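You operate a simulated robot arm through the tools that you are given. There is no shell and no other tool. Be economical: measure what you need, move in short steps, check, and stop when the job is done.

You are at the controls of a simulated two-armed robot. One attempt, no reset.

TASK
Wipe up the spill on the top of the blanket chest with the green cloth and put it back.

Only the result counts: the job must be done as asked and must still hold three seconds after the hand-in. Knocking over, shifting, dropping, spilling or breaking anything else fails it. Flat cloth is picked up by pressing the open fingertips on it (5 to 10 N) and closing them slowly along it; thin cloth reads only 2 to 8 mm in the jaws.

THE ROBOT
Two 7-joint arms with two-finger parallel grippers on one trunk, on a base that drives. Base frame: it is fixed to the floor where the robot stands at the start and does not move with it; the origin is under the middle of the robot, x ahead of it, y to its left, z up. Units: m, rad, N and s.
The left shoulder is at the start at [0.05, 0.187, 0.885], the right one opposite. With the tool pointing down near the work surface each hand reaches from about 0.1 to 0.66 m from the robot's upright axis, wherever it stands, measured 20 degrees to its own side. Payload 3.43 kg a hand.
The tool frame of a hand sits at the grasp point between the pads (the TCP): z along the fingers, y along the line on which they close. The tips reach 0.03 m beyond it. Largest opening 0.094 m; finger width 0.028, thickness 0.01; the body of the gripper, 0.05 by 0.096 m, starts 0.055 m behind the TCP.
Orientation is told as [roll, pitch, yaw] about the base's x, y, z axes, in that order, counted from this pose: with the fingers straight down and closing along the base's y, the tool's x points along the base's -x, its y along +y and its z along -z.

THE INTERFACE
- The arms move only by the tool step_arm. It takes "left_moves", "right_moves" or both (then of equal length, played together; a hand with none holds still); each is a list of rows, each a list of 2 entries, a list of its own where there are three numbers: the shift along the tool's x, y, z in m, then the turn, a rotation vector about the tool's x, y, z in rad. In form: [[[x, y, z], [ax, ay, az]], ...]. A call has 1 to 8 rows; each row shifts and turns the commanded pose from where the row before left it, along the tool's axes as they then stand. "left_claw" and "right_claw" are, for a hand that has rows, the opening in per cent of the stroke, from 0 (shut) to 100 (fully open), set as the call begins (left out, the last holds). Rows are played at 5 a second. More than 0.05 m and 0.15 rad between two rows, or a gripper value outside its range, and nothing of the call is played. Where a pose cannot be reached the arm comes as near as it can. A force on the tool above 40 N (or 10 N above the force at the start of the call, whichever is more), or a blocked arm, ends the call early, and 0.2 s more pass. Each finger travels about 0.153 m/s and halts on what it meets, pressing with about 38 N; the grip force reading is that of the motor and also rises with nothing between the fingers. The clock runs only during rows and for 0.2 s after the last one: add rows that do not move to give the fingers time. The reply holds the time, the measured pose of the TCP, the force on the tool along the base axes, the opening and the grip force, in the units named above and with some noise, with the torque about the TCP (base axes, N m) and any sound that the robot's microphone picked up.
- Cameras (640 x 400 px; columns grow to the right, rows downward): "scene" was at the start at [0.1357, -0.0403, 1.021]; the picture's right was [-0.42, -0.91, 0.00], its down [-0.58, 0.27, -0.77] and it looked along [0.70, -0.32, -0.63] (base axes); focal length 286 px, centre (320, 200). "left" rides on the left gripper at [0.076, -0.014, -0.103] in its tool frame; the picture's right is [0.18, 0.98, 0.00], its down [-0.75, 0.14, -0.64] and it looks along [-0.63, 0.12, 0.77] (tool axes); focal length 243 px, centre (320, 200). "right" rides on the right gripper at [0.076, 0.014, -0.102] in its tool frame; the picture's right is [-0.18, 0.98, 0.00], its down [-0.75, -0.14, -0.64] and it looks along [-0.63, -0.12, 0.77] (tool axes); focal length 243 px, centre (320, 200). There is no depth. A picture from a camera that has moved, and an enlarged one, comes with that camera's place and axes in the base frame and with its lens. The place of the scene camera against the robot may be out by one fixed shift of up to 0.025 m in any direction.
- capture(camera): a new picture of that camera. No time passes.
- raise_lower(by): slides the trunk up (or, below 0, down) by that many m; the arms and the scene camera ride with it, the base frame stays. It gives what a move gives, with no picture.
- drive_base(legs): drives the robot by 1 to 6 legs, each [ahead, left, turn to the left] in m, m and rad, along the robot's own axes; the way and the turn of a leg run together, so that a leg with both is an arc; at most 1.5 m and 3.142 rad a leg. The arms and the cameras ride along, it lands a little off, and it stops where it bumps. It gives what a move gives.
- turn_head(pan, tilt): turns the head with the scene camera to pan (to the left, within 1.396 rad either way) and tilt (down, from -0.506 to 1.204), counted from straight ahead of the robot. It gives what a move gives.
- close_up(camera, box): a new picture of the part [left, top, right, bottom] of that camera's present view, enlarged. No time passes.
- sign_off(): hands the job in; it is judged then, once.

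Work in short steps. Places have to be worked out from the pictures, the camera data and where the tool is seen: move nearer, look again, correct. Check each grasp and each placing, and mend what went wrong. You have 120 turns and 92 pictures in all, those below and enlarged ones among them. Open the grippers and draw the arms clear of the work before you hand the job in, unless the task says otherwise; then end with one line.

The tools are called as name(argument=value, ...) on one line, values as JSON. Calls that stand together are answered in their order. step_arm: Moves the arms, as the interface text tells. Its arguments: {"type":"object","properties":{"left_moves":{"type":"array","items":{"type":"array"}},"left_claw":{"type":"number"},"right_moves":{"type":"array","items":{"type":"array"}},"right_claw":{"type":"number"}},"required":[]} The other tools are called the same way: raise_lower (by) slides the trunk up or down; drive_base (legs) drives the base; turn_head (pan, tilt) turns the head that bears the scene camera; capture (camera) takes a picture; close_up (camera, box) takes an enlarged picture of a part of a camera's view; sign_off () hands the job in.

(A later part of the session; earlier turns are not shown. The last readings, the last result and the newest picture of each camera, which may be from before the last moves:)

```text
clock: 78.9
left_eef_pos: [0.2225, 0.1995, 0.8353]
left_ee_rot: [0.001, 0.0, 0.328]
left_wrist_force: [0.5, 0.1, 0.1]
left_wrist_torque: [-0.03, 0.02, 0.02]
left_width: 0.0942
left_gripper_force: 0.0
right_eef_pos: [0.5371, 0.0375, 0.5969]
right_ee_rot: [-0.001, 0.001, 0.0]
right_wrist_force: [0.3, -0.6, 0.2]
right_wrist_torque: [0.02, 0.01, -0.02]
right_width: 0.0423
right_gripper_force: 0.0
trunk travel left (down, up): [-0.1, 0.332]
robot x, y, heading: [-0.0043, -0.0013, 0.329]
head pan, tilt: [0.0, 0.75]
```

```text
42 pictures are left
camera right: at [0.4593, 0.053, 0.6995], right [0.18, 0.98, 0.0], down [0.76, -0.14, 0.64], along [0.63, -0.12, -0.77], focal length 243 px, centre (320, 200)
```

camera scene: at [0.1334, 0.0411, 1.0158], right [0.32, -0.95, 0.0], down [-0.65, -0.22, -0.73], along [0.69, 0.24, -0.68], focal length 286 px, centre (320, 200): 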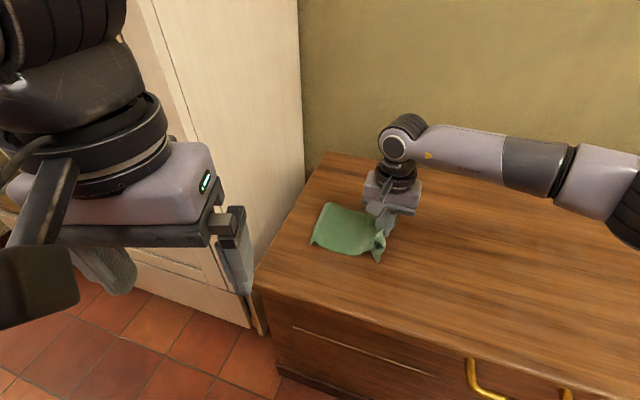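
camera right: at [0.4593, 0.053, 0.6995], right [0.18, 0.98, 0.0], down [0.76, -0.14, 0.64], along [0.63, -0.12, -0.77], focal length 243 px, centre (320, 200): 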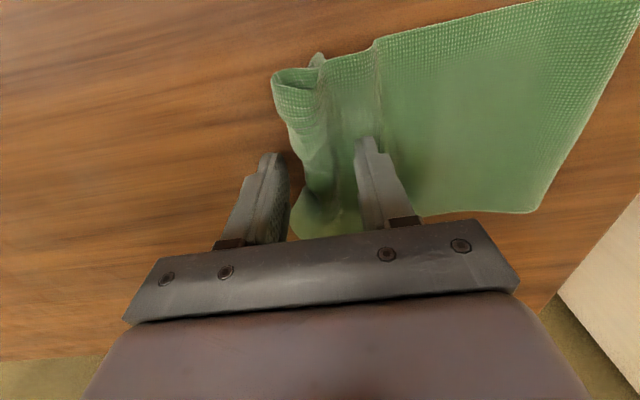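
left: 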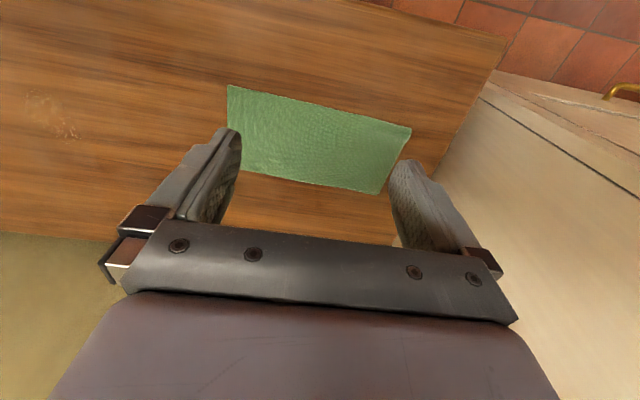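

The -y finger is off the cloth, so closing here would pinch the tuck in. The free far corner near (0.585, 0.015) is a better handle, so I'll rise and turn the tool 90° to close along x.

step_arm(right_moves=[[[0, 0, -0.04], [0, 0, 0]], [[0, 0, -0.04], [0, 0, 0]], [[0, 0, 0], [0, 0, -0.143]], [[0, 0, 0], [0, 0, -0.143]], [[0, 0, 0], [0, 0, -0.143]], [[0, 0, 0], [0, 0, -0.143]], [[0, 0, 0], [0, 0, -0.143]], [[0, 0, 0], [0, 0, -0.143]]])

step_arm(right_moves=[[[0, 0, 0], [0, 0, -0.143]], [[0, 0, 0], [0, 0, -0.143]], [[0, 0, 0], [0, 0, -0.143]], [[0, 0, 0], [0, 0, -0.143]], [[0, 0, 0], [0, 0, -0.142]], [[0.02, -0.02, 0], [0, 0, 0]], [[0, -0.022, 0], [0, 0, 0]], [[0, 0, 0], [0, 0, 0]]])

capture(camera="right")

```text
clock: 80.7
left_eef_pos: [0.2228, 0.201, 0.8355]
left_ee_rot: [0.001, 0.001, 0.329]
left_wrist_force: [0.7, -0.2, -0.1]
left_wrist_torque: [0.0, -0.01, 0.0]
left_width: 0.0937
left_gripper_force: 0.1
right_eef_pos: [0.5366, 0.0398, 0.6775]
right_ee_rot: [0.003, 0.001, 0.86]
right_wrist_force: [0.3, -0.1, 0.2]
right_wrist_torque: [-0.06, 0.01, -0.04]
right_width: 0.0422
right_gripper_force: 0.0
trunk travel left (down, up): [-0.1, 0.332]
robot x, y, heading: [-0.0007, -0.0011, 0.328]
head pan, tilt: [0.0, 0.75]
```

```text
clock: 82.5
left_eef_pos: [0.2232, 0.201, 0.8348]
left_ee_rot: [0.0, 0.001, 0.328]
left_wrist_force: [0.0, 0.1, -0.2]
left_wrist_torque: [0.05, 0.0, -0.02]
left_width: 0.0943
left_gripper_force: 0.0
right_eef_pos: [0.5406, 0.0291, 0.6776]
right_ee_rot: [0.003, 0.001, 1.095]
right_wrist_force: [0.1, 0.1, -0.6]
right_wrist_torque: [0.0, 0.01, 0.03]
right_width: 0.0419
right_gripper_force: 0.0
right hand out of reach, approached as far as the arm can: row 3, 4, 5, 6, 7
trunk travel left (down, up): [-0.1, 0.332]
robot x, y, heading: [-0.0014, 0.0016, 0.328]
head pan, tilt: [0.0, 0.75]
```

```text
41 pictures are left
camera right: at [0.492, -0.0314, 0.7795], right [-0.79, 0.61, 0.0], down [0.47, 0.61, 0.64], along [0.39, 0.51, -0.77], focal length 243 px, centre (320, 200)
```

right: 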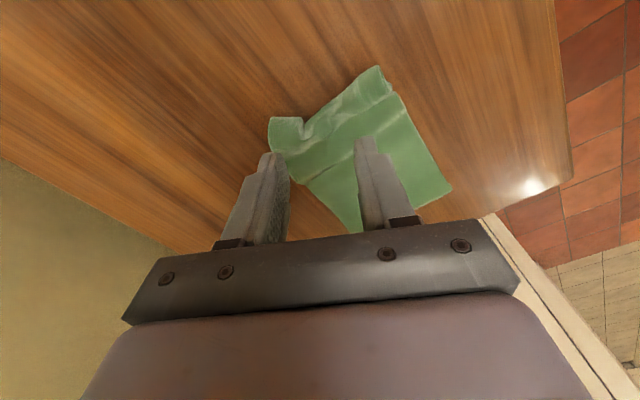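

The wrist limit stops the turn at yaw≈1.1, which still works. I'll bring the commanded yaw back to about 1.05 and read the pose.

step_arm(right_moves=[[[0, 0, 0], [0, 0, 0.14]], [[0, 0, 0], [0, 0, 0.14]], [[0, 0, 0], [0, 0, 0.14]], [[0, 0, 0], [0, 0, 0.14]], [[0, 0, 0], [0, 0, 0]]], right_claw=38)

```text
clock: 83.7
left_eef_pos: [0.2227, 0.2007, 0.8357]
left_ee_rot: [0.001, 0.002, 0.328]
left_wrist_force: [-0.2, 0.2, -0.8]
left_wrist_torque: [-0.01, 0.0, 0.0]
left_width: 0.0939
left_gripper_force: 0.1
right_eef_pos: [0.5396, 0.0293, 0.6767]
right_ee_rot: [0.001, 0.002, 0.535]
right_wrist_force: [0.7, -0.4, 0.8]
right_wrist_torque: [0.0, -0.01, 0.0]
right_width: 0.0358
right_gripper_force: 0.0
trunk travel left (down, up): [-0.1, 0.332]
robot x, y, heading: [0.0012, 0.0008, 0.33]
head pan, tilt: [0.0, 0.75]
```

The command resets to the measured pose, now at yaw 0.535. I'll turn to about 0.95 and move over the free corner at (0.577, 0.022).

step_arm(right_moves=[[[0, 0, 0], [0, 0, -0.14]], [[0, 0, 0], [0, 0, -0.14]], [[0, 0, 0], [0, 0, -0.14]], [[-0.0156, -0.0347, 0], [0, 0, 0]], [[0, 0, 0.04], [0, 0, 0]], [[0, 0, 0.02], [0, 0, 0]], [[0, 0, 0], [0, 0, 0]]])

capture(camera="right")

close_up(camera="scene", box=[310, 170, 470, 270])

```text
clock: 85.3
left_eef_pos: [0.2227, 0.2014, 0.8345]
left_ee_rot: [0.001, 0.001, 0.327]
left_wrist_force: [0.5, 0.1, 0.4]
left_wrist_torque: [0.0, 0.02, 0.0]
left_width: 0.0941
left_gripper_force: 0.1
right_eef_pos: [0.5782, 0.0208, 0.6464]
right_ee_rot: [0.001, 0.001, 0.951]
right_wrist_force: [0.5, -0.1, 0.6]
right_wrist_torque: [-0.05, 0.0, 0.0]
right_width: 0.0356
right_gripper_force: 0.0
right hand out of reach, approached as far as the arm can: row 5, 6
trunk travel left (down, up): [-0.1, 0.332]
robot x, y, heading: [-0.0012, -0.0005, 0.336]
head pan, tilt: [0.0, 0.75]
```

```text
40 pictures are left
camera right: at [0.5214, -0.0325, 0.7486], right [-0.69, 0.72, 0.0], down [0.55, 0.53, 0.64], along [0.46, 0.44, -0.77], focal length 243 px, centre (320, 200)
```

right: 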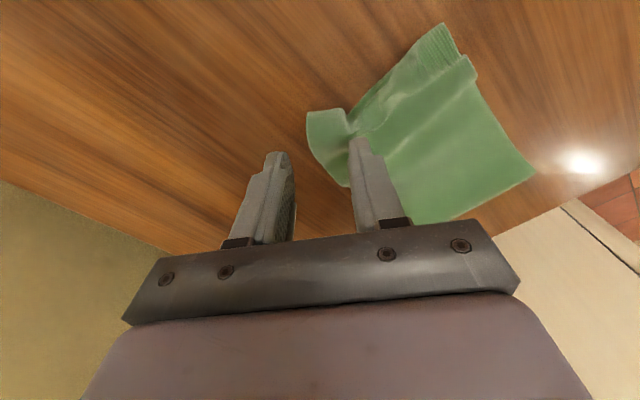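

```text
4.00 times, centred on (390, 220) of scene
camera zoom: at [0.1334, 0.0411, 1.0158], right [0.32, -0.95, 0.0], down [-0.65, -0.22, -0.73], along [0.69, 0.24, -0.68], focal length 1144 px, centre (40, 120)
```

zoom: 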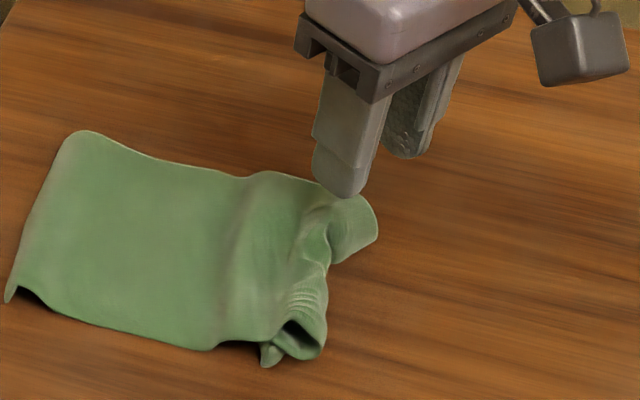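

At that yaw the arm can't go low enough. I'll reduce the yaw to 0.6 and try again with a narrower opening.

step_arm(right_moves=[[[0, 0, 0], [0, 0, 0.117]], [[0, 0, 0], [0, 0, 0.117]], [[0, 0, 0], [0, 0, 0.117]], [[0, 0.0086, 0], [0, 0, 0]], [[0, 0, 0.025], [0, 0, 0]], [[0, 0, 0.012], [0, 0, 0]], [[0, 0, 0], [0, 0, 0]]], right_claw=32)

capture(camera="right")

```text
clock: 86.9
left_eef_pos: [0.2226, 0.2007, 0.8357]
left_ee_rot: [-0.001, 0.001, 0.328]
left_wrist_force: [0.5, 0.2, -0.5]
left_wrist_torque: [0.0, 0.04, 0.0]
left_width: 0.094
left_gripper_force: 0.0
right_eef_pos: [0.5728, 0.027, 0.6095]
right_ee_rot: [0.001, 0.002, 0.606]
right_wrist_force: [-0.3, 0.3, 0.6]
right_wrist_torque: [0.0, 0.0, 0.03]
right_width: 0.03
right_gripper_force: 0.0
trunk travel left (down, up): [-0.1, 0.332]
robot x, y, heading: [0.0008, -0.0007, 0.331]
head pan, tilt: [0.0, 0.75]
```

```text
38 pictures are left
camera right: at [0.5012, -0.0036, 0.7121], right [-0.41, 0.91, 0.0], down [0.7, 0.31, 0.64], along [0.58, 0.26, -0.77], focal length 243 px, centre (320, 200)
```

right: 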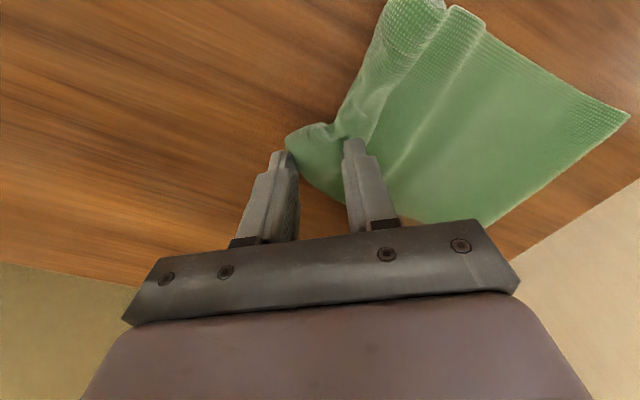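

The fingers now straddle the flap lobe. I'll nudge 5 mm inward, lower to light contact, and check the force before closing.

step_arm(right_moves=[[[0, 0.005, 0.008], [0, 0, 0]], [[0, 0, 0.005], [0, 0, 0]], [[0, 0, 0.003], [0, 0, 0]], [[0, 0, 0], [0, 0, 0]]])

```text
clock: 87.9
left_eef_pos: [0.2219, 0.2, 0.8351]
left_ee_rot: [0.0, 0.0, 0.33]
left_wrist_force: [-0.7, 0.0, 0.6]
left_wrist_torque: [-0.04, 0.0, 0.02]
left_width: 0.0941
left_gripper_force: 0.1
right_eef_pos: [0.569, 0.0311, 0.5942]
right_ee_rot: [0.004, 0.0, 0.606]
right_wrist_force: [-1.1, 0.8, 7.1]
right_wrist_torque: [0.12, 0.12, 0.03]
right_width: 0.0306
right_gripper_force: 0.3
trunk travel left (down, up): [-0.1, 0.332]
robot x, y, heading: [0.0016, 0.0016, 0.329]
head pan, tilt: [0.0, 0.75]
```

7 N of contact. I'll close slowly.

step_arm(right_moves=[[[0, 0, 0], [0, 0, 0]]], right_claw=20)

step_arm(right_moves=[[[0, 0, 0], [0, 0, 0]]], right_claw=10)

step_arm(right_moves=[[[0, 0, 0], [0, 0, 0]], [[0, 0, 0], [0, 0, 0]]], right_claw=0)

capture(camera="right")

```text
clock: 88.3
left_eef_pos: [0.2222, 0.2003, 0.8355]
left_ee_rot: [0.001, -0.001, 0.329]
left_wrist_force: [0.3, -0.2, -0.4]
left_wrist_torque: [-0.03, -0.01, 0.05]
left_width: 0.0939
left_gripper_force: 0.1
right_eef_pos: [0.5691, 0.0318, 0.5943]
right_ee_rot: [0.0, 0.0, 0.607]
right_wrist_force: [0.2, 0.0, 7.4]
right_wrist_torque: [0.07, 0.06, -0.02]
right_width: 0.0192
right_gripper_force: 0.5
trunk travel left (down, up): [-0.1, 0.332]
robot x, y, heading: [0.0026, 0.0054, 0.328]
head pan, tilt: [0.0, 0.75]
```

```text
clock: 88.7
left_eef_pos: [0.2224, 0.2001, 0.835]
left_ee_rot: [0.002, 0.001, 0.328]
left_wrist_force: [0.2, -1.3, -0.2]
left_wrist_torque: [-0.03, 0.01, 0.03]
left_width: 0.0936
left_gripper_force: 0.0
right_eef_pos: [0.5686, 0.0318, 0.5946]
right_ee_rot: [0.001, 0.001, 0.605]
right_wrist_force: [1.3, 1.3, 6.8]
right_wrist_torque: [0.07, 0.04, 0.0]
right_width: 0.0098
right_gripper_force: 0.9
trunk travel left (down, up): [-0.1, 0.332]
robot x, y, heading: [-0.0004, -0.0014, 0.329]
head pan, tilt: [0.0, 0.75]
```

```text
clock: 89.3
left_eef_pos: [0.2211, 0.1996, 0.8359]
left_ee_rot: [0.001, -0.004, 0.329]
left_wrist_force: [0.8, -0.6, 0.2]
left_wrist_torque: [-0.02, 0.0, 0.0]
left_width: 0.0941
left_gripper_force: 0.0
right_eef_pos: [0.5697, 0.0318, 0.5954]
right_ee_rot: [0.004, 0.001, 0.605]
right_wrist_force: [-1.5, 1.2, 10.1]
right_wrist_torque: [0.04, 0.14, -0.02]
right_width: 0.0038
right_gripper_force: 37.7
trunk travel left (down, up): [-0.1, 0.332]
robot x, y, heading: [0.0029, 0.0001, 0.333]
head pan, tilt: [0.0, 0.75]
```

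```text
37 pictures are left
camera right: at [0.4979, 0.0011, 0.6979], right [-0.41, 0.91, 0.0], down [0.7, 0.31, 0.64], along [0.58, 0.26, -0.77], focal length 243 px, centre (320, 200)
```

right: 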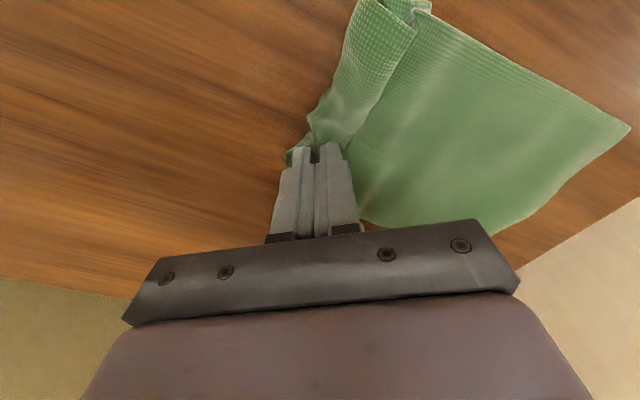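

Held at 3.8 mm. I'll lift 3 cm and pull toward -y to draw the tuck out.

step_arm(right_moves=[[[0, 0, -0.015], [0, 0, 0]], [[0.006, -0.008, -0.015], [0, 0, 0]], [[0.0125, -0.018, 0], [0, 0, 0]], [[0.0125, -0.018, 0], [0, 0, 0]], [[0, 0, 0], [0, 0, 0]]])

capture(camera="right")

close_up(camera="scene", box=[290, 160, 490, 285])

```text
clock: 90.5
left_eef_pos: [0.2218, 0.2008, 0.8355]
left_ee_rot: [0.0, 0.0, 0.328]
left_wrist_force: [-0.1, 0.9, -0.2]
left_wrist_torque: [0.0, -0.02, 0.0]
left_width: 0.0939
left_gripper_force: 0.0
right_eef_pos: [0.5691, -0.0227, 0.6239]
right_ee_rot: [0.001, 0.002, 0.606]
right_wrist_force: [0.2, 0.3, -0.4]
right_wrist_torque: [-0.01, 0.02, -0.01]
right_width: 0.0033
right_gripper_force: 37.8
trunk travel left (down, up): [-0.1, 0.332]
robot x, y, heading: [0.0011, -0.0053, 0.327]
head pan, tilt: [0.0, 0.75]
```

```text
36 pictures are left
camera right: at [0.4978, -0.0531, 0.7266], right [-0.41, 0.91, 0.0], down [0.7, 0.31, 0.64], along [0.58, 0.26, -0.77], focal length 243 px, centre (320, 200)
```

right: 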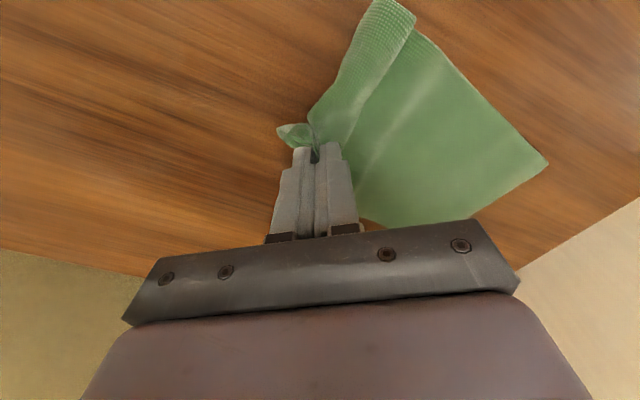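

```text
3.20 times, centred on (390, 222) of scene
camera zoom: at [0.1334, 0.0411, 1.0158], right [0.32, -0.95, 0.0], down [-0.65, -0.22, -0.73], along [0.69, 0.24, -0.68], focal length 915 px, centre (96, 128)
```

zoom: 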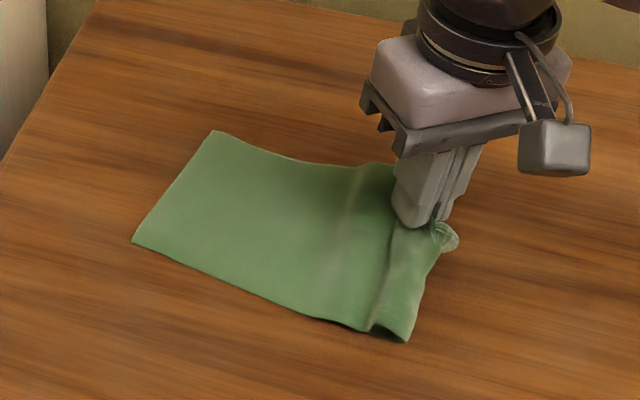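

The tuck is partly out, but the cloth slid about 4 cm. I'll lift the right end higher to free the near corner's flap and look.

step_arm(right_moves=[[[0, 0, -0.03], [0, 0, 0]], [[-0.008, 0.012, -0.03], [0, 0, 0]], [[-0.008, 0.012, -0.02], [0, 0, 0]], [[-0.008, 0.012, 0], [0, 0, 0]], [[0, 0, 0], [0, 0, 0]]])

capture(camera="right")

close_up(camera="scene", box=[290, 140, 490, 265])

```text
clock: 91.7
left_eef_pos: [0.2227, 0.201, 0.8353]
left_ee_rot: [-0.002, 0.0, 0.327]
left_wrist_force: [-0.7, 0.2, 0.6]
left_wrist_torque: [-0.01, -0.01, 0.01]
left_width: 0.0942
left_gripper_force: 0.1
right_eef_pos: [0.5689, 0.0213, 0.7042]
right_ee_rot: [0.003, 0.0, 0.606]
right_wrist_force: [-0.6, 0.0, -0.2]
right_wrist_torque: [-0.01, 0.0, 0.02]
right_width: 0.0035
right_gripper_force: 37.9
trunk travel left (down, up): [-0.1, 0.332]
robot x, y, heading: [-0.0037, 0.0028, 0.332]
head pan, tilt: [0.0, 0.75]
```

```text
34 pictures are left
camera right: at [0.4973, -0.0098, 0.8063], right [-0.41, 0.91, 0.0], down [0.7, 0.31, 0.64], along [0.58, 0.26, -0.77], focal length 243 px, centre (320, 200)
```

right: 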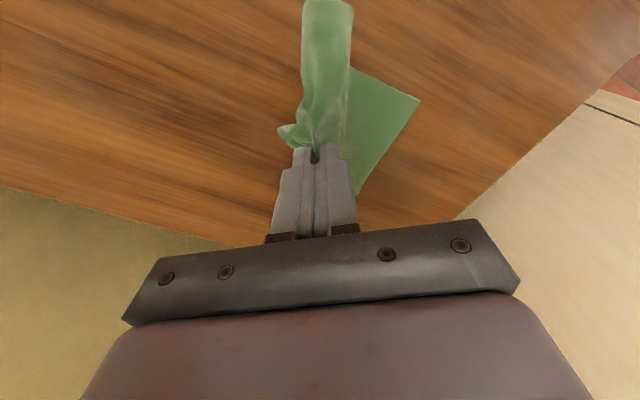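

```text
3.20 times, centred on (390, 202) of scene
camera zoom: at [0.1334, 0.0411, 1.0158], right [0.32, -0.95, 0.0], down [-0.65, -0.22, -0.73], along [0.69, 0.24, -0.68], focal length 915 px, centre (96, 192)
```

zoom: 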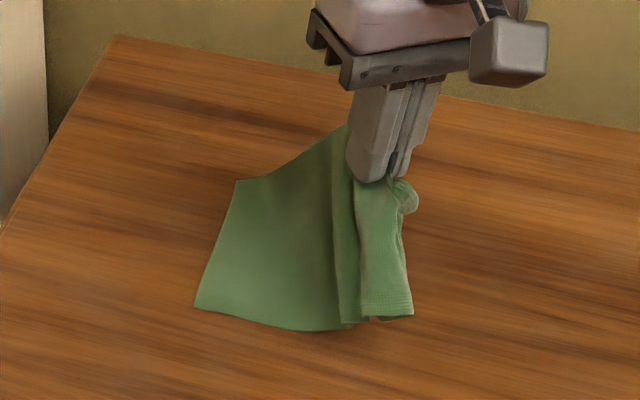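

The flap has swung out to the -y side. I'll lay this down flat here, then regrip it mid-edge with a smaller pinch for a clean return.

step_arm(right_moves=[[[0.0114, -0.0164, 0.025], [0, 0, 0]], [[0.0171, -0.0247, 0.025], [0, 0, 0]], [[0.0114, -0.0164, 0.025], [0, 0, 0]], [[0, 0, 0.02], [0, 0, 0]], [[-0.0057, 0.0082, 0.01], [0, 0, 0]], [[0, 0, 0], [0, 0, 0]]])

capture(camera="right")

close_up(camera="scene", box=[290, 160, 490, 285])

```text
clock: 93.1
left_eef_pos: [0.2234, 0.2009, 0.8354]
left_ee_rot: [-0.001, 0.0, 0.328]
left_wrist_force: [0.6, 0.1, -0.8]
left_wrist_torque: [-0.03, 0.0, -0.01]
left_width: 0.0942
left_gripper_force: 0.1
right_eef_pos: [0.5677, -0.0382, 0.5998]
right_ee_rot: [0.001, 0.002, 0.606]
right_wrist_force: [0.4, 0.7, 2.5]
right_wrist_torque: [0.0, 0.03, 0.01]
right_width: 0.0034
right_gripper_force: 38.2
trunk travel left (down, up): [-0.1, 0.332]
robot x, y, heading: [-0.0003, -0.0035, 0.331]
head pan, tilt: [0.0, 0.75]
```

```text
32 pictures are left
camera right: at [0.4967, -0.0697, 0.7019], right [-0.41, 0.91, 0.0], down [0.7, 0.31, 0.64], along [0.58, 0.26, -0.77], focal length 243 px, centre (320, 200)
```

right: 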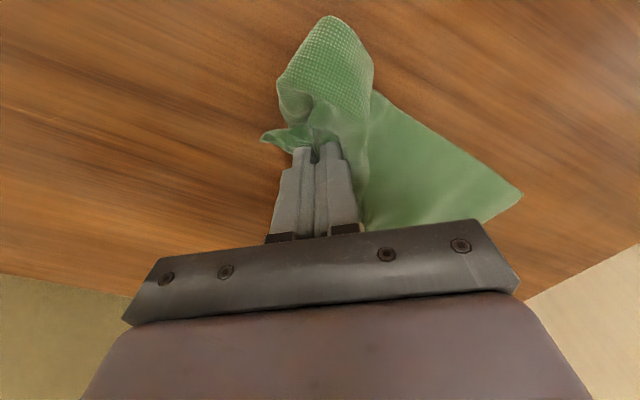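

```text
3.20 times, centred on (390, 222) of scene
camera zoom: at [0.1331, 0.0411, 1.0159], right [0.32, -0.95, 0.0], down [-0.65, -0.22, -0.73], along [0.69, 0.24, -0.68], focal length 915 px, centre (96, 128)
```

zoom: 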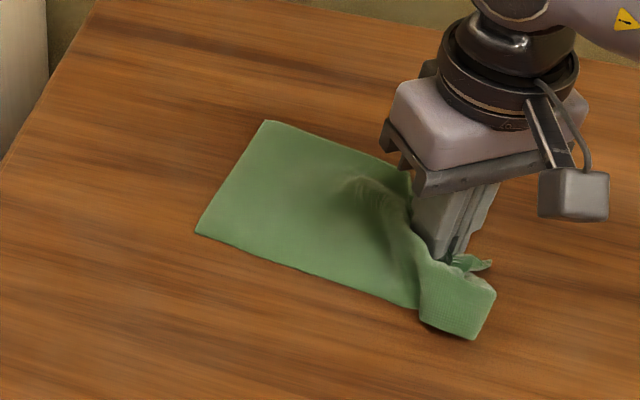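

The near flap now lies outward. I'll release and rise straight up to look.

step_arm(right_moves=[[[0, 0, 0], [0, 0, 0]], [[0, 0, 0], [0, 0, 0]]], right_claw=20)

step_arm(right_moves=[[[0, 0, -0.02], [0, 0, 0]], [[0, 0, -0.04], [0, 0, 0]], [[0.02, 0, -0.04], [0, 0, 0.1]], [[0.03, 0, -0.03], [0, 0, 0.13]], [[0.03, 0, -0.02], [0, 0, 0.13]], [[0, 0, 0], [0, 0, 0.13]], [[0, 0, 0], [0, 0, 0.115]]])

capture(camera="right")

close_up(camera="scene", box=[290, 160, 490, 285])

```text
clock: 93.7
left_eef_pos: [0.2235, 0.2008, 0.8349]
left_ee_rot: [-0.002, -0.001, 0.327]
left_wrist_force: [-0.2, 0.8, 0.1]
left_wrist_torque: [0.01, 0.02, -0.02]
left_width: 0.0939
left_gripper_force: 0.1
right_eef_pos: [0.5678, -0.04, 0.5995]
right_ee_rot: [0.002, 0.001, 0.605]
right_wrist_force: [0.1, 0.7, 0.4]
right_wrist_torque: [-0.04, 0.0, -0.01]
right_width: 0.0186
right_gripper_force: 0.0
trunk travel left (down, up): [-0.1, 0.332]
robot x, y, heading: [0.0009, 0.0005, 0.331]
head pan, tilt: [0.0, 0.75]
```

```text
clock: 95.3
left_eef_pos: [0.222, 0.2002, 0.8349]
left_ee_rot: [0.001, 0.0, 0.328]
left_wrist_force: [1.2, 0.1, -0.1]
left_wrist_torque: [0.04, -0.03, -0.02]
left_width: 0.0941
left_gripper_force: 0.0
right_eef_pos: [0.4989, -0.076, 0.7491]
right_ee_rot: [0.0, 0.001, -0.003]
right_wrist_force: [0.6, -0.8, 0.6]
right_wrist_torque: [0.02, -0.02, 0.01]
right_width: 0.0187
right_gripper_force: 0.1
trunk travel left (down, up): [-0.1, 0.332]
robot x, y, heading: [0.0008, -0.0017, 0.333]
head pan, tilt: [0.0, 0.75]
```

```text
30 pictures are left
camera right: at [0.421, -0.0612, 0.8517], right [0.19, 0.98, 0.0], down [0.75, -0.14, 0.64], along [0.63, -0.12, -0.77], focal length 243 px, centre (320, 200)
```

right: 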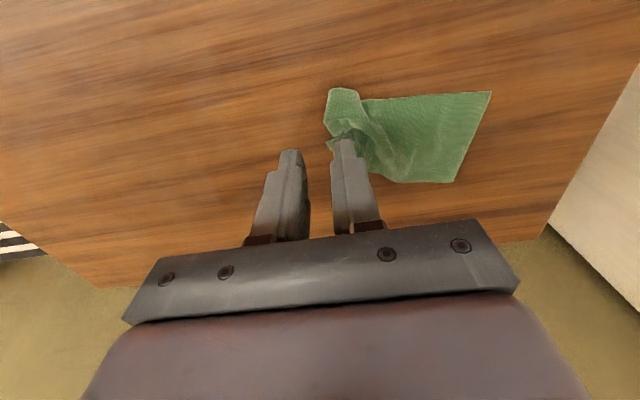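

```text
3.20 times, centred on (390, 222) of scene
camera zoom: at [0.1334, 0.0411, 1.0158], right [0.32, -0.95, 0.0], down [-0.65, -0.22, -0.73], along [0.69, 0.24, -0.68], focal length 915 px, centre (96, 128)
```

zoom: 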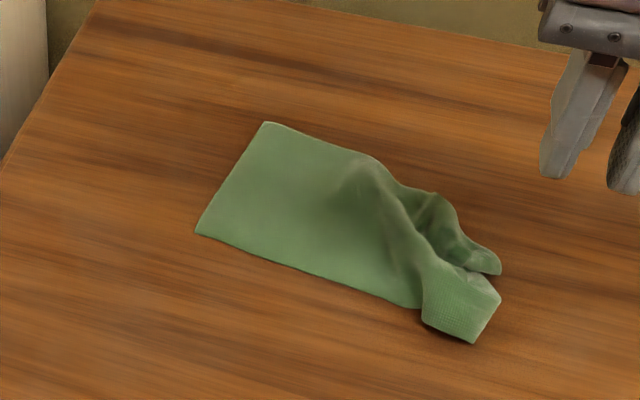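

The cloth is now shifted (left edge at about (0.54–0.66, 0.10)) and crumpled at the far-right corner. Its left edge is clean, so I'll pick it up there, let it hang out straight, and re-lay it toward +y.

step_arm(right_moves=[[[-0.025, 0.038, 0], [0, 0, 0]], [[-0.025, 0.038, 0], [0, 0, 0]], [[-0.025, 0.038, 0.01], [0, 0, 0]], [[-0.025, 0.038, 0.02], [0, 0, 0]], [[0, 0, 0.04], [0, 0, 0]], [[0, 0, 0.04], [0, 0, 0]], [[0, 0, 0.02], [0, 0, 0]], [[0, 0, 0], [0, 0, 0]]], right_claw=42)

capture(camera="right")

```text
clock: 97.1
left_eef_pos: [0.2231, 0.1991, 0.8354]
left_ee_rot: [0.0, 0.001, 0.33]
left_wrist_force: [0.1, 1.8, 0.4]
left_wrist_torque: [0.0, 0.0, -0.02]
left_width: 0.0941
left_gripper_force: 0.0
right_eef_pos: [0.5974, 0.0758, 0.6193]
right_ee_rot: [0.0, 0.005, 0.001]
right_wrist_force: [0.2, -0.4, -0.5]
right_wrist_torque: [0.01, 0.01, 0.02]
right_width: 0.0393
right_gripper_force: 0.0
trunk travel left (down, up): [-0.1, 0.332]
robot x, y, heading: [0.0044, -0.0008, 0.33]
head pan, tilt: [0.0, 0.75]
```

```text
28 pictures are left
camera right: at [0.5212, 0.0915, 0.7217], right [0.18, 0.98, 0.0], down [0.76, -0.14, 0.64], along [0.63, -0.12, -0.77], focal length 243 px, centre (320, 200)
```

right: 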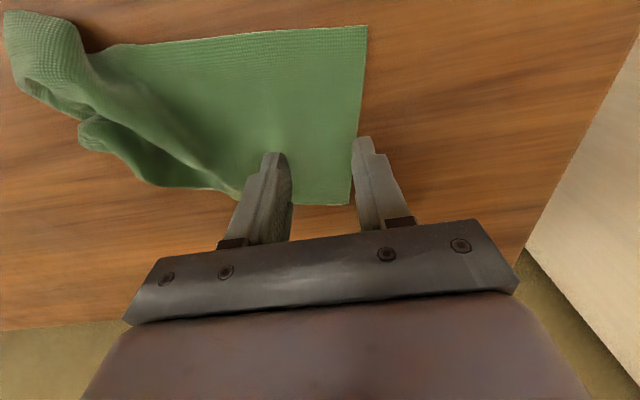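

The edge midpoint is (0.598, 0.103), and the outer finger lands just inside it. I'll shift 4 mm in and lower to light contact.

step_arm(right_moves=[[[0, -0.004, 0.015], [0, 0, 0]], [[0, 0, 0.006], [0, 0, 0]], [[0, 0, 0.003], [0, 0, 0]], [[0, 0, 0.001], [0, 0, 0]], [[0, 0, 0], [0, 0, 0]]])

```text
clock: 98.3
left_eef_pos: [0.2226, 0.201, 0.8352]
left_ee_rot: [0.0, 0.001, 0.329]
left_wrist_force: [0.4, 0.1, 0.4]
left_wrist_torque: [-0.02, -0.02, -0.01]
left_width: 0.0939
left_gripper_force: 0.0
right_eef_pos: [0.597, 0.0724, 0.5932]
right_ee_rot: [0.001, 0.003, 0.001]
right_wrist_force: [0.1, 0.4, 0.1]
right_wrist_torque: [0.02, 0.01, -0.03]
right_width: 0.0394
right_gripper_force: 0.0
trunk travel left (down, up): [-0.1, 0.332]
robot x, y, heading: [-0.0025, -0.0015, 0.33]
head pan, tilt: [0.0, 0.75]
```

No contact yet, so I'll lower 1 mm at a time.

step_arm(right_moves=[[[0, 0, 0.001], [0, 0, 0]], [[0, 0, 0.001], [0, 0, 0]], [[0, 0, 0], [0, 0, 0]]])

```text
clock: 99.1
left_eef_pos: [0.2219, 0.2005, 0.8352]
left_ee_rot: [-0.001, -0.002, 0.33]
left_wrist_force: [0.1, -0.5, -0.6]
left_wrist_torque: [0.01, 0.01, 0.0]
left_width: 0.0938
left_gripper_force: 0.1
right_eef_pos: [0.5977, 0.0721, 0.5928]
right_ee_rot: [0.0, 0.003, 0.0]
right_wrist_force: [0.8, -0.2, 2.3]
right_wrist_torque: [0.03, 0.02, 0.0]
right_width: 0.039
right_gripper_force: 0.0
trunk travel left (down, up): [-0.1, 0.332]
robot x, y, heading: [0.0009, -0.0015, 0.333]
head pan, tilt: [0.0, 0.75]
```

Touching at about 2 N. I'll press about 1.5 mm more and then close slowly.

step_arm(right_moves=[[[0, 0, 0.0015], [0, 0, 0]], [[0, 0, 0], [0, 0, 0]]])

step_arm(right_moves=[[[0, 0, 0], [0, 0, 0]]], right_claw=30)

step_arm(right_moves=[[[0, 0, 0], [0, 0, 0]]], right_claw=18)

step_arm(right_moves=[[[0, 0, 0], [0, 0, 0]]], right_claw=9)

step_arm(right_moves=[[[0, 0, 0], [0, 0, 0]], [[0, 0, 0], [0, 0, 0]]], right_claw=0)

capture(camera="right")

```text
clock: 99.7
left_eef_pos: [0.2229, 0.1997, 0.8342]
left_ee_rot: [0.0, -0.002, 0.329]
left_wrist_force: [0.0, -0.9, 0.0]
left_wrist_torque: [-0.01, -0.04, -0.04]
left_width: 0.094
left_gripper_force: 0.1
right_eef_pos: [0.5961, 0.0725, 0.5926]
right_ee_rot: [0.0, 0.001, -0.001]
right_wrist_force: [-0.9, -1.5, 11.1]
right_wrist_torque: [0.12, 0.02, 0.01]
right_width: 0.0392
right_gripper_force: 0.0
trunk travel left (down, up): [-0.1, 0.332]
robot x, y, heading: [-0.0015, 0.0002, 0.33]
head pan, tilt: [0.0, 0.75]
```

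```text
clock: 100.1
left_eef_pos: [0.2211, 0.2008, 0.8347]
left_ee_rot: [0.002, -0.001, 0.327]
left_wrist_force: [-0.1, -0.6, -0.2]
left_wrist_torque: [0.01, 0.01, -0.01]
left_width: 0.0941
left_gripper_force: 0.1
right_eef_pos: [0.5975, 0.0726, 0.592]
right_ee_rot: [0.002, 0.0, 0.0]
right_wrist_force: [0.6, 0.3, 13.2]
right_wrist_torque: [0.17, 0.01, -0.01]
right_width: 0.028
right_gripper_force: 0.1
trunk travel left (down, up): [-0.1, 0.332]
robot x, y, heading: [-0.0017, 0.0057, 0.329]
head pan, tilt: [0.0, 0.75]
```

```text
clock: 100.5
left_eef_pos: [0.2221, 0.2007, 0.8342]
left_ee_rot: [0.001, -0.001, 0.329]
left_wrist_force: [0.4, 0.2, 0.0]
left_wrist_torque: [0.01, 0.0, 0.02]
left_width: 0.0941
left_gripper_force: 0.1
right_eef_pos: [0.5972, 0.0729, 0.5924]
right_ee_rot: [0.001, -0.001, 0.001]
right_wrist_force: [0.7, 0.9, 14.9]
right_wrist_torque: [0.14, -0.03, 0.01]
right_width: 0.0171
right_gripper_force: 0.3
trunk travel left (down, up): [-0.1, 0.332]
robot x, y, heading: [-0.0003, -0.0005, 0.331]
head pan, tilt: [0.0, 0.75]
```

```text
clock: 100.9
left_eef_pos: [0.2219, 0.2002, 0.8354]
left_ee_rot: [0.0, -0.001, 0.328]
left_wrist_force: [-0.6, -0.4, 0.7]
left_wrist_torque: [-0.01, -0.01, -0.01]
left_width: 0.094
left_gripper_force: 0.0
right_eef_pos: [0.5977, 0.0735, 0.593]
right_ee_rot: [0.002, 0.002, -0.002]
right_wrist_force: [0.6, 1.3, 17.2]
right_wrist_torque: [0.18, 0.03, 0.01]
right_width: 0.0095
right_gripper_force: 0.9
trunk travel left (down, up): [-0.1, 0.332]
robot x, y, heading: [-0.0019, -0.0016, 0.333]
head pan, tilt: [0.0, 0.75]
```

```text
clock: 101.5
left_eef_pos: [0.2208, 0.1998, 0.8361]
left_ee_rot: [-0.001, -0.003, 0.328]
left_wrist_force: [-0.3, -0.2, 0.8]
left_wrist_torque: [-0.02, -0.02, 0.02]
left_width: 0.0939
left_gripper_force: 0.1
right_eef_pos: [0.5978, 0.0727, 0.5919]
right_ee_rot: [0.002, 0.002, 0.001]
right_wrist_force: [-2.7, -0.2, 18.5]
right_wrist_torque: [0.12, 0.08, -0.02]
right_width: 0.0028
right_gripper_force: 37.5
trunk travel left (down, up): [-0.1, 0.332]
robot x, y, heading: [0.0026, -0.0014, 0.328]
head pan, tilt: [0.0, 0.75]
```

```text
27 pictures are left
camera right: at [0.52, 0.0873, 0.6946], right [0.18, 0.98, 0.0], down [0.75, -0.14, 0.64], along [0.63, -0.12, -0.77], focal length 243 px, centre (320, 200)
```

right: 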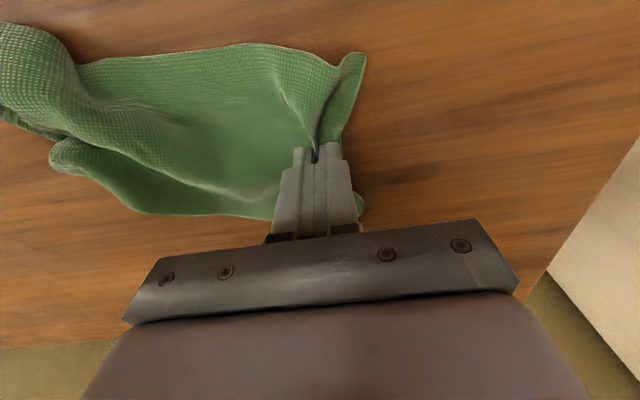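

Gripped with the flap close to the edge. I'll lift high so the cloth hangs free, moving to x≈0.537.

step_arm(right_moves=[[[0, -0.01, -0.04], [0, 0, 0]], [[0.01, -0.01, -0.04], [0, 0, 0]], [[0.01, -0.015, -0.04], [0, 0, 0]], [[0.015, -0.02, -0.04], [0, 0, 0]], [[0.015, -0.02, -0.035], [0, 0, 0]], [[0.01, -0.02, -0.03], [0, 0, 0]], [[0, -0.02, -0.01], [0, 0, 0]], [[0, 0, 0], [0, 0, 0]]])

capture(camera="scene")

capture(camera="right")

```text
clock: 103.3
left_eef_pos: [0.2218, 0.1998, 0.8348]
left_ee_rot: [0.0, 0.0, 0.328]
left_wrist_force: [0.6, -0.2, -0.6]
left_wrist_torque: [-0.02, -0.03, -0.02]
left_width: 0.0941
left_gripper_force: 0.0
right_eef_pos: [0.5378, -0.0429, 0.8271]
right_ee_rot: [0.002, 0.004, 0.0]
right_wrist_force: [-0.7, 0.0, -0.9]
right_wrist_torque: [0.01, -0.03, 0.0]
right_width: 0.0029
right_gripper_force: 37.1
trunk travel left (down, up): [-0.1, 0.332]
robot x, y, heading: [0.0022, 0.0019, 0.325]
head pan, tilt: [0.0, 0.75]
```

```text
26 pictures are left
camera scene: at [0.1334, 0.0411, 1.0158], right [0.32, -0.95, 0.0], down [-0.65, -0.22, -0.73], along [0.69, 0.24, -0.68], focal length 286 px, centre (320, 200)
```

scene: 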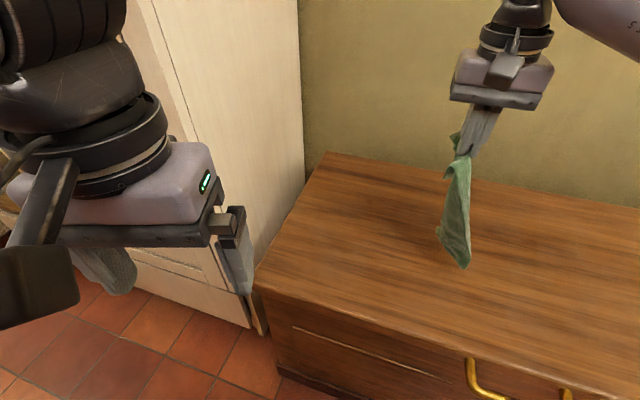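

```text
25 pictures are left
camera right: at [0.4608, -0.0279, 0.9285], right [0.18, 0.98, 0.0], down [0.76, -0.14, 0.64], along [0.63, -0.12, -0.77], focal length 243 px, centre (320, 200)
```

right: 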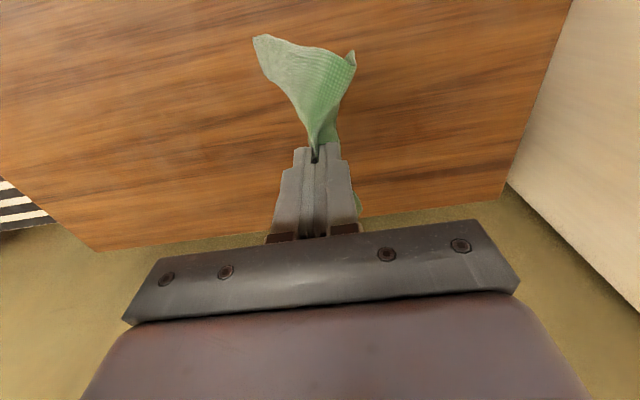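

It hangs out well. I'll position over y≈-0.06 and lower until the bottom edge touches.

step_arm(right_moves=[[[0, -0.015, 0.01], [0, 0, 0]], [[0, 0, 0.015], [0, 0, 0]], [[0, 0, 0.015], [0, 0, 0]], [[0, 0, 0.01], [0, 0, 0]], [[0, 0, 0], [0, 0, 0]], [[0, 0, 0], [0, 0, 0]]])

close_up(camera="scene", box=[360, 130, 560, 300])

capture(camera="right")

```text
clock: 104.7
left_eef_pos: [0.2235, 0.2002, 0.8347]
left_ee_rot: [0.001, -0.001, 0.33]
left_wrist_force: [-0.1, -0.2, 0.4]
left_wrist_torque: [0.0, 0.0, -0.02]
left_width: 0.0943
left_gripper_force: 0.0
right_eef_pos: [0.5376, -0.0586, 0.7757]
right_ee_rot: [0.0, 0.003, 0.001]
right_wrist_force: [-0.4, -0.5, -0.3]
right_wrist_torque: [0.01, -0.02, -0.02]
right_width: 0.003
right_gripper_force: 37.3
trunk travel left (down, up): [-0.1, 0.332]
robot x, y, heading: [0.0, -0.0005, 0.329]
head pan, tilt: [0.0, 0.75]
```

```text
2.35 times, centred on (460, 215) of scene
camera zoom: at [0.1334, 0.0411, 1.0158], right [0.32, -0.95, 0.0], down [-0.65, -0.22, -0.73], along [0.69, 0.24, -0.68], focal length 673 px, centre (-9, 165)
```

zoom: 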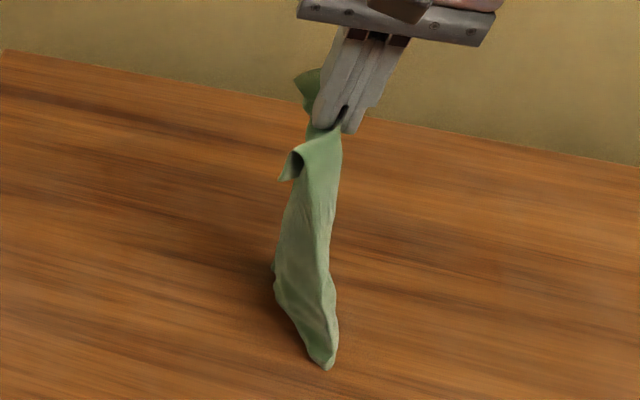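

```text
23 pictures are left
camera right: at [0.4611, -0.043, 0.878], right [0.18, 0.98, 0.0], down [0.76, -0.14, 0.64], along [0.63, -0.12, -0.77], focal length 243 px, centre (320, 200)
```

right: 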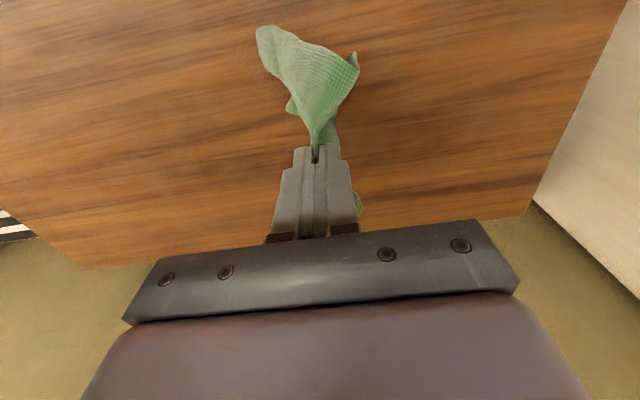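

The bottom's near corner leans out to y≈-0.11. I'll shift 3 cm toward +y and then lay it down in the arc.

step_arm(right_moves=[[[0, 0.03, -0.01], [0, 0, 0]], [[0, 0, 0], [0, 0, 0]], [[0, 0, 0.015], [0, 0, 0]], [[0, 0.005, 0.02], [0, 0, 0]], [[0, 0.015, 0.02], [0, 0, 0]], [[0, 0.025, 0.02], [0, 0, 0]], [[0, 0.03, 0.02], [0, 0, 0]], [[0, 0.03, 0.02], [0, 0, 0]]])

capture(camera="right")

close_up(camera="scene", box=[290, 130, 530, 300])

```text
clock: 106.5
left_eef_pos: [0.2231, 0.2007, 0.8347]
left_ee_rot: [0.0, -0.001, 0.328]
left_wrist_force: [0.8, 0.1, 0.4]
left_wrist_torque: [0.02, 0.01, -0.02]
left_width: 0.0942
left_gripper_force: 0.0
right_eef_pos: [0.5383, 0.0774, 0.6704]
right_ee_rot: [0.0, 0.004, 0.001]
right_wrist_force: [0.1, -0.5, 0.9]
right_wrist_torque: [0.04, -0.05, 0.0]
right_width: 0.003
right_gripper_force: 37.5
trunk travel left (down, up): [-0.1, 0.332]
robot x, y, heading: [-0.0007, -0.0012, 0.33]
head pan, tilt: [0.0, 0.75]
```

```text
22 pictures are left
camera right: at [0.4611, 0.0928, 0.7728], right [0.18, 0.98, 0.0], down [0.76, -0.14, 0.64], along [0.63, -0.12, -0.77], focal length 243 px, centre (320, 200)
```

right: 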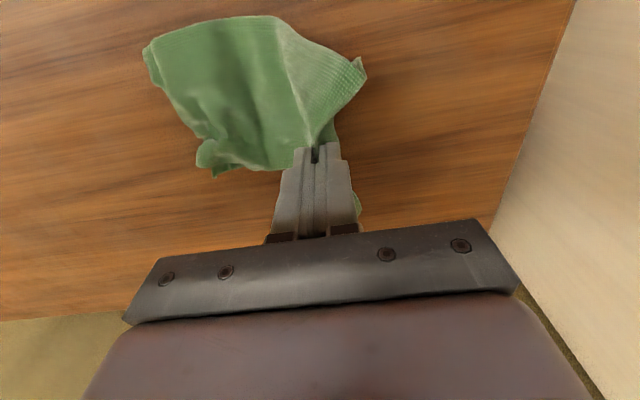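

```text
2.35 times, centred on (410, 215) of scene
camera zoom: at [0.1333, 0.0411, 1.0158], right [0.32, -0.95, 0.0], down [-0.65, -0.22, -0.73], along [0.69, 0.24, -0.68], focal length 673 px, centre (108, 165)
```

zoom: 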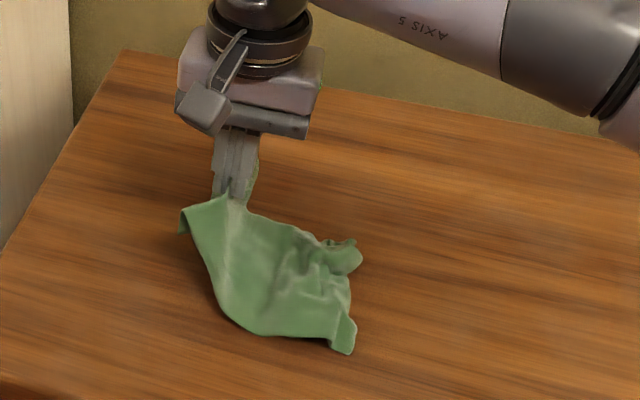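

The right edge sits at y≈-0.04 with its corners out, which is close to the original. I'll stretch toward +y, then set down with a small backward move so the small flap isn't tucked.

step_arm(right_moves=[[[0, 0.03, 0.01], [0, 0, 0]], [[0, 0.03, 0.01], [0, 0, 0]], [[0, 0.02, 0.015], [0, 0, 0]], [[0, 0, 0], [0, 0, 0]]])

capture(camera="right")

close_up(camera="scene", box=[270, 130, 510, 300])

```text
clock: 107.5
left_eef_pos: [0.2223, 0.2007, 0.8347]
left_ee_rot: [0.001, 0.0, 0.327]
left_wrist_force: [0.9, 0.1, 0.1]
left_wrist_torque: [-0.04, 0.03, -0.02]
left_width: 0.094
left_gripper_force: 0.2
right_eef_pos: [0.5371, 0.1586, 0.6352]
right_ee_rot: [-0.001, 0.002, 0.002]
right_wrist_force: [-0.2, -0.6, -0.4]
right_wrist_torque: [0.01, -0.03, -0.01]
right_width: 0.0029
right_gripper_force: 37.4
trunk travel left (down, up): [-0.1, 0.332]
robot x, y, heading: [0.002, 0.002, 0.334]
head pan, tilt: [0.0, 0.75]
```

```text
20 pictures are left
camera right: at [0.4609, 0.1726, 0.738], right [0.18, 0.98, 0.0], down [0.76, -0.14, 0.64], along [0.63, -0.12, -0.77], focal length 243 px, centre (320, 200)
```

right: 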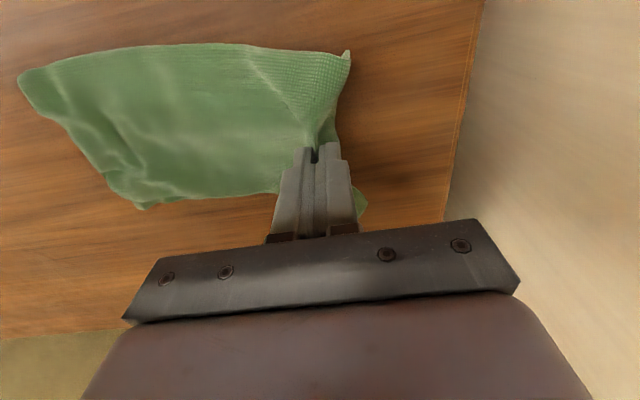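

```text
2.35 times, centred on (390, 215) of scene
camera zoom: at [0.1334, 0.0411, 1.0158], right [0.32, -0.95, 0.0], down [-0.65, -0.22, -0.73], along [0.69, 0.24, -0.68], focal length 673 px, centre (155, 165)
```

zoom: 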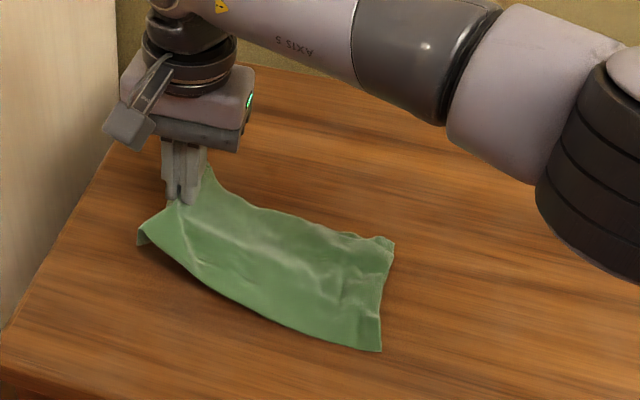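

Nearly flat: the right edge is at y≈-0.022 and the x range matches. I'll lower to the surface with a slight -y motion and release.

step_arm(right_moves=[[[0, -0.004, 0.012], [0, 0, 0]], [[0, -0.005, 0.012], [0, 0, 0]], [[0, -0.005, 0.01], [0, 0, 0]], [[0, 0, 0.002], [0, 0, 0]], [[0, 0, 0], [0, 0, 0]]])

step_arm(right_moves=[[[0, 0, 0], [0, 0, 0]], [[0, 0, 0], [0, 0, 0]]], right_claw=18)

step_arm(right_moves=[[[0, 0, -0.02], [0, 0, 0]], [[0, 0, -0.04], [0, 0, 0]], [[0, -0.01, -0.04], [0, 0, 0]], [[0.04, -0.01, -0.02], [0, 0, 0]], [[0.04, -0.01, -0.02], [0, 0, 0]], [[0, 0, 0], [0, 0, 0]]])

capture(camera="right")

close_up(camera="scene", box=[270, 130, 510, 300])

```text
clock: 108.7
left_eef_pos: [0.2229, 0.2011, 0.8338]
left_ee_rot: [0.001, 0.002, 0.327]
left_wrist_force: [0.1, -0.3, 0.6]
left_wrist_torque: [-0.01, -0.03, -0.04]
left_width: 0.0942
left_gripper_force: 0.1
right_eef_pos: [0.5374, 0.1426, 0.5995]
right_ee_rot: [0.002, 0.003, 0.002]
right_wrist_force: [-0.2, -1.2, 1.0]
right_wrist_torque: [0.0, -0.01, 0.03]
right_width: 0.0029
right_gripper_force: 37.3
trunk travel left (down, up): [-0.1, 0.332]
robot x, y, heading: [-0.0014, -0.0035, 0.324]
head pan, tilt: [0.0, 0.75]
```

```text
clock: 109.3
left_eef_pos: [0.2226, 0.2003, 0.834]
left_ee_rot: [-0.001, 0.002, 0.328]
left_wrist_force: [-0.5, 0.1, 0.9]
left_wrist_torque: [0.0, 0.01, 0.0]
left_width: 0.0939
left_gripper_force: 0.1
right_eef_pos: [0.5374, 0.1433, 0.5992]
right_ee_rot: [-0.001, 0.003, 0.0]
right_wrist_force: [0.1, 0.4, 0.0]
right_wrist_torque: [0.01, 0.01, -0.04]
right_width: 0.017
right_gripper_force: 0.1
trunk travel left (down, up): [-0.1, 0.332]
robot x, y, heading: [-0.0009, -0.0017, 0.327]
head pan, tilt: [0.0, 0.75]
```

```text
clock: 110.7
left_eef_pos: [0.2224, 0.2008, 0.835]
left_ee_rot: [0.0, 0.0, 0.329]
left_wrist_force: [0.6, 0.1, -0.4]
left_wrist_torque: [-0.02, 0.05, 0.0]
left_width: 0.0941
left_gripper_force: 0.0
right_eef_pos: [0.4574, 0.1118, 0.7397]
right_ee_rot: [0.001, 0.003, -0.002]
right_wrist_force: [0.3, 0.2, 0.7]
right_wrist_torque: [-0.02, -0.03, 0.0]
right_width: 0.0169
right_gripper_force: 0.2
trunk travel left (down, up): [-0.1, 0.332]
robot x, y, heading: [0.0001, 0.0019, 0.329]
head pan, tilt: [0.0, 0.75]
```

```text
18 pictures are left
camera right: at [0.3806, 0.1272, 0.8428], right [0.19, 0.98, 0.0], down [0.76, -0.14, 0.64], along [0.63, -0.12, -0.77], focal length 243 px, centre (320, 200)
```

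right: 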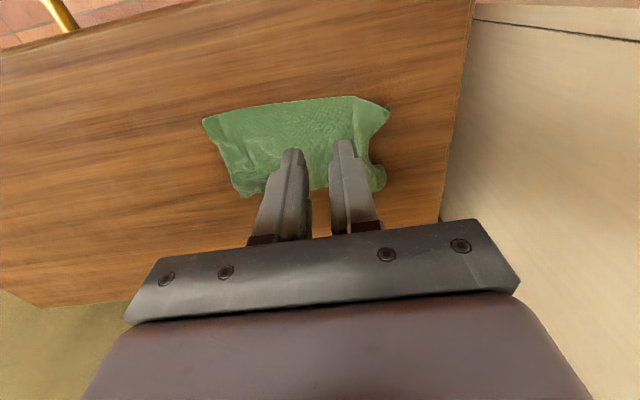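

```text
2.35 times, centred on (390, 215) of scene
camera zoom: at [0.1333, 0.0411, 1.0158], right [0.32, -0.95, 0.0], down [-0.65, -0.22, -0.73], along [0.69, 0.24, -0.68], focal length 673 px, centre (155, 165)
```

zoom: 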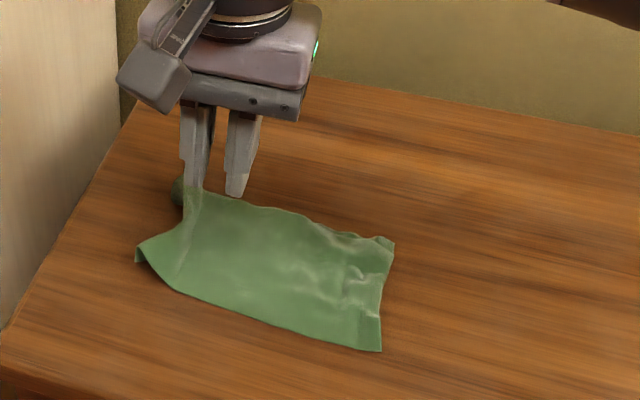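

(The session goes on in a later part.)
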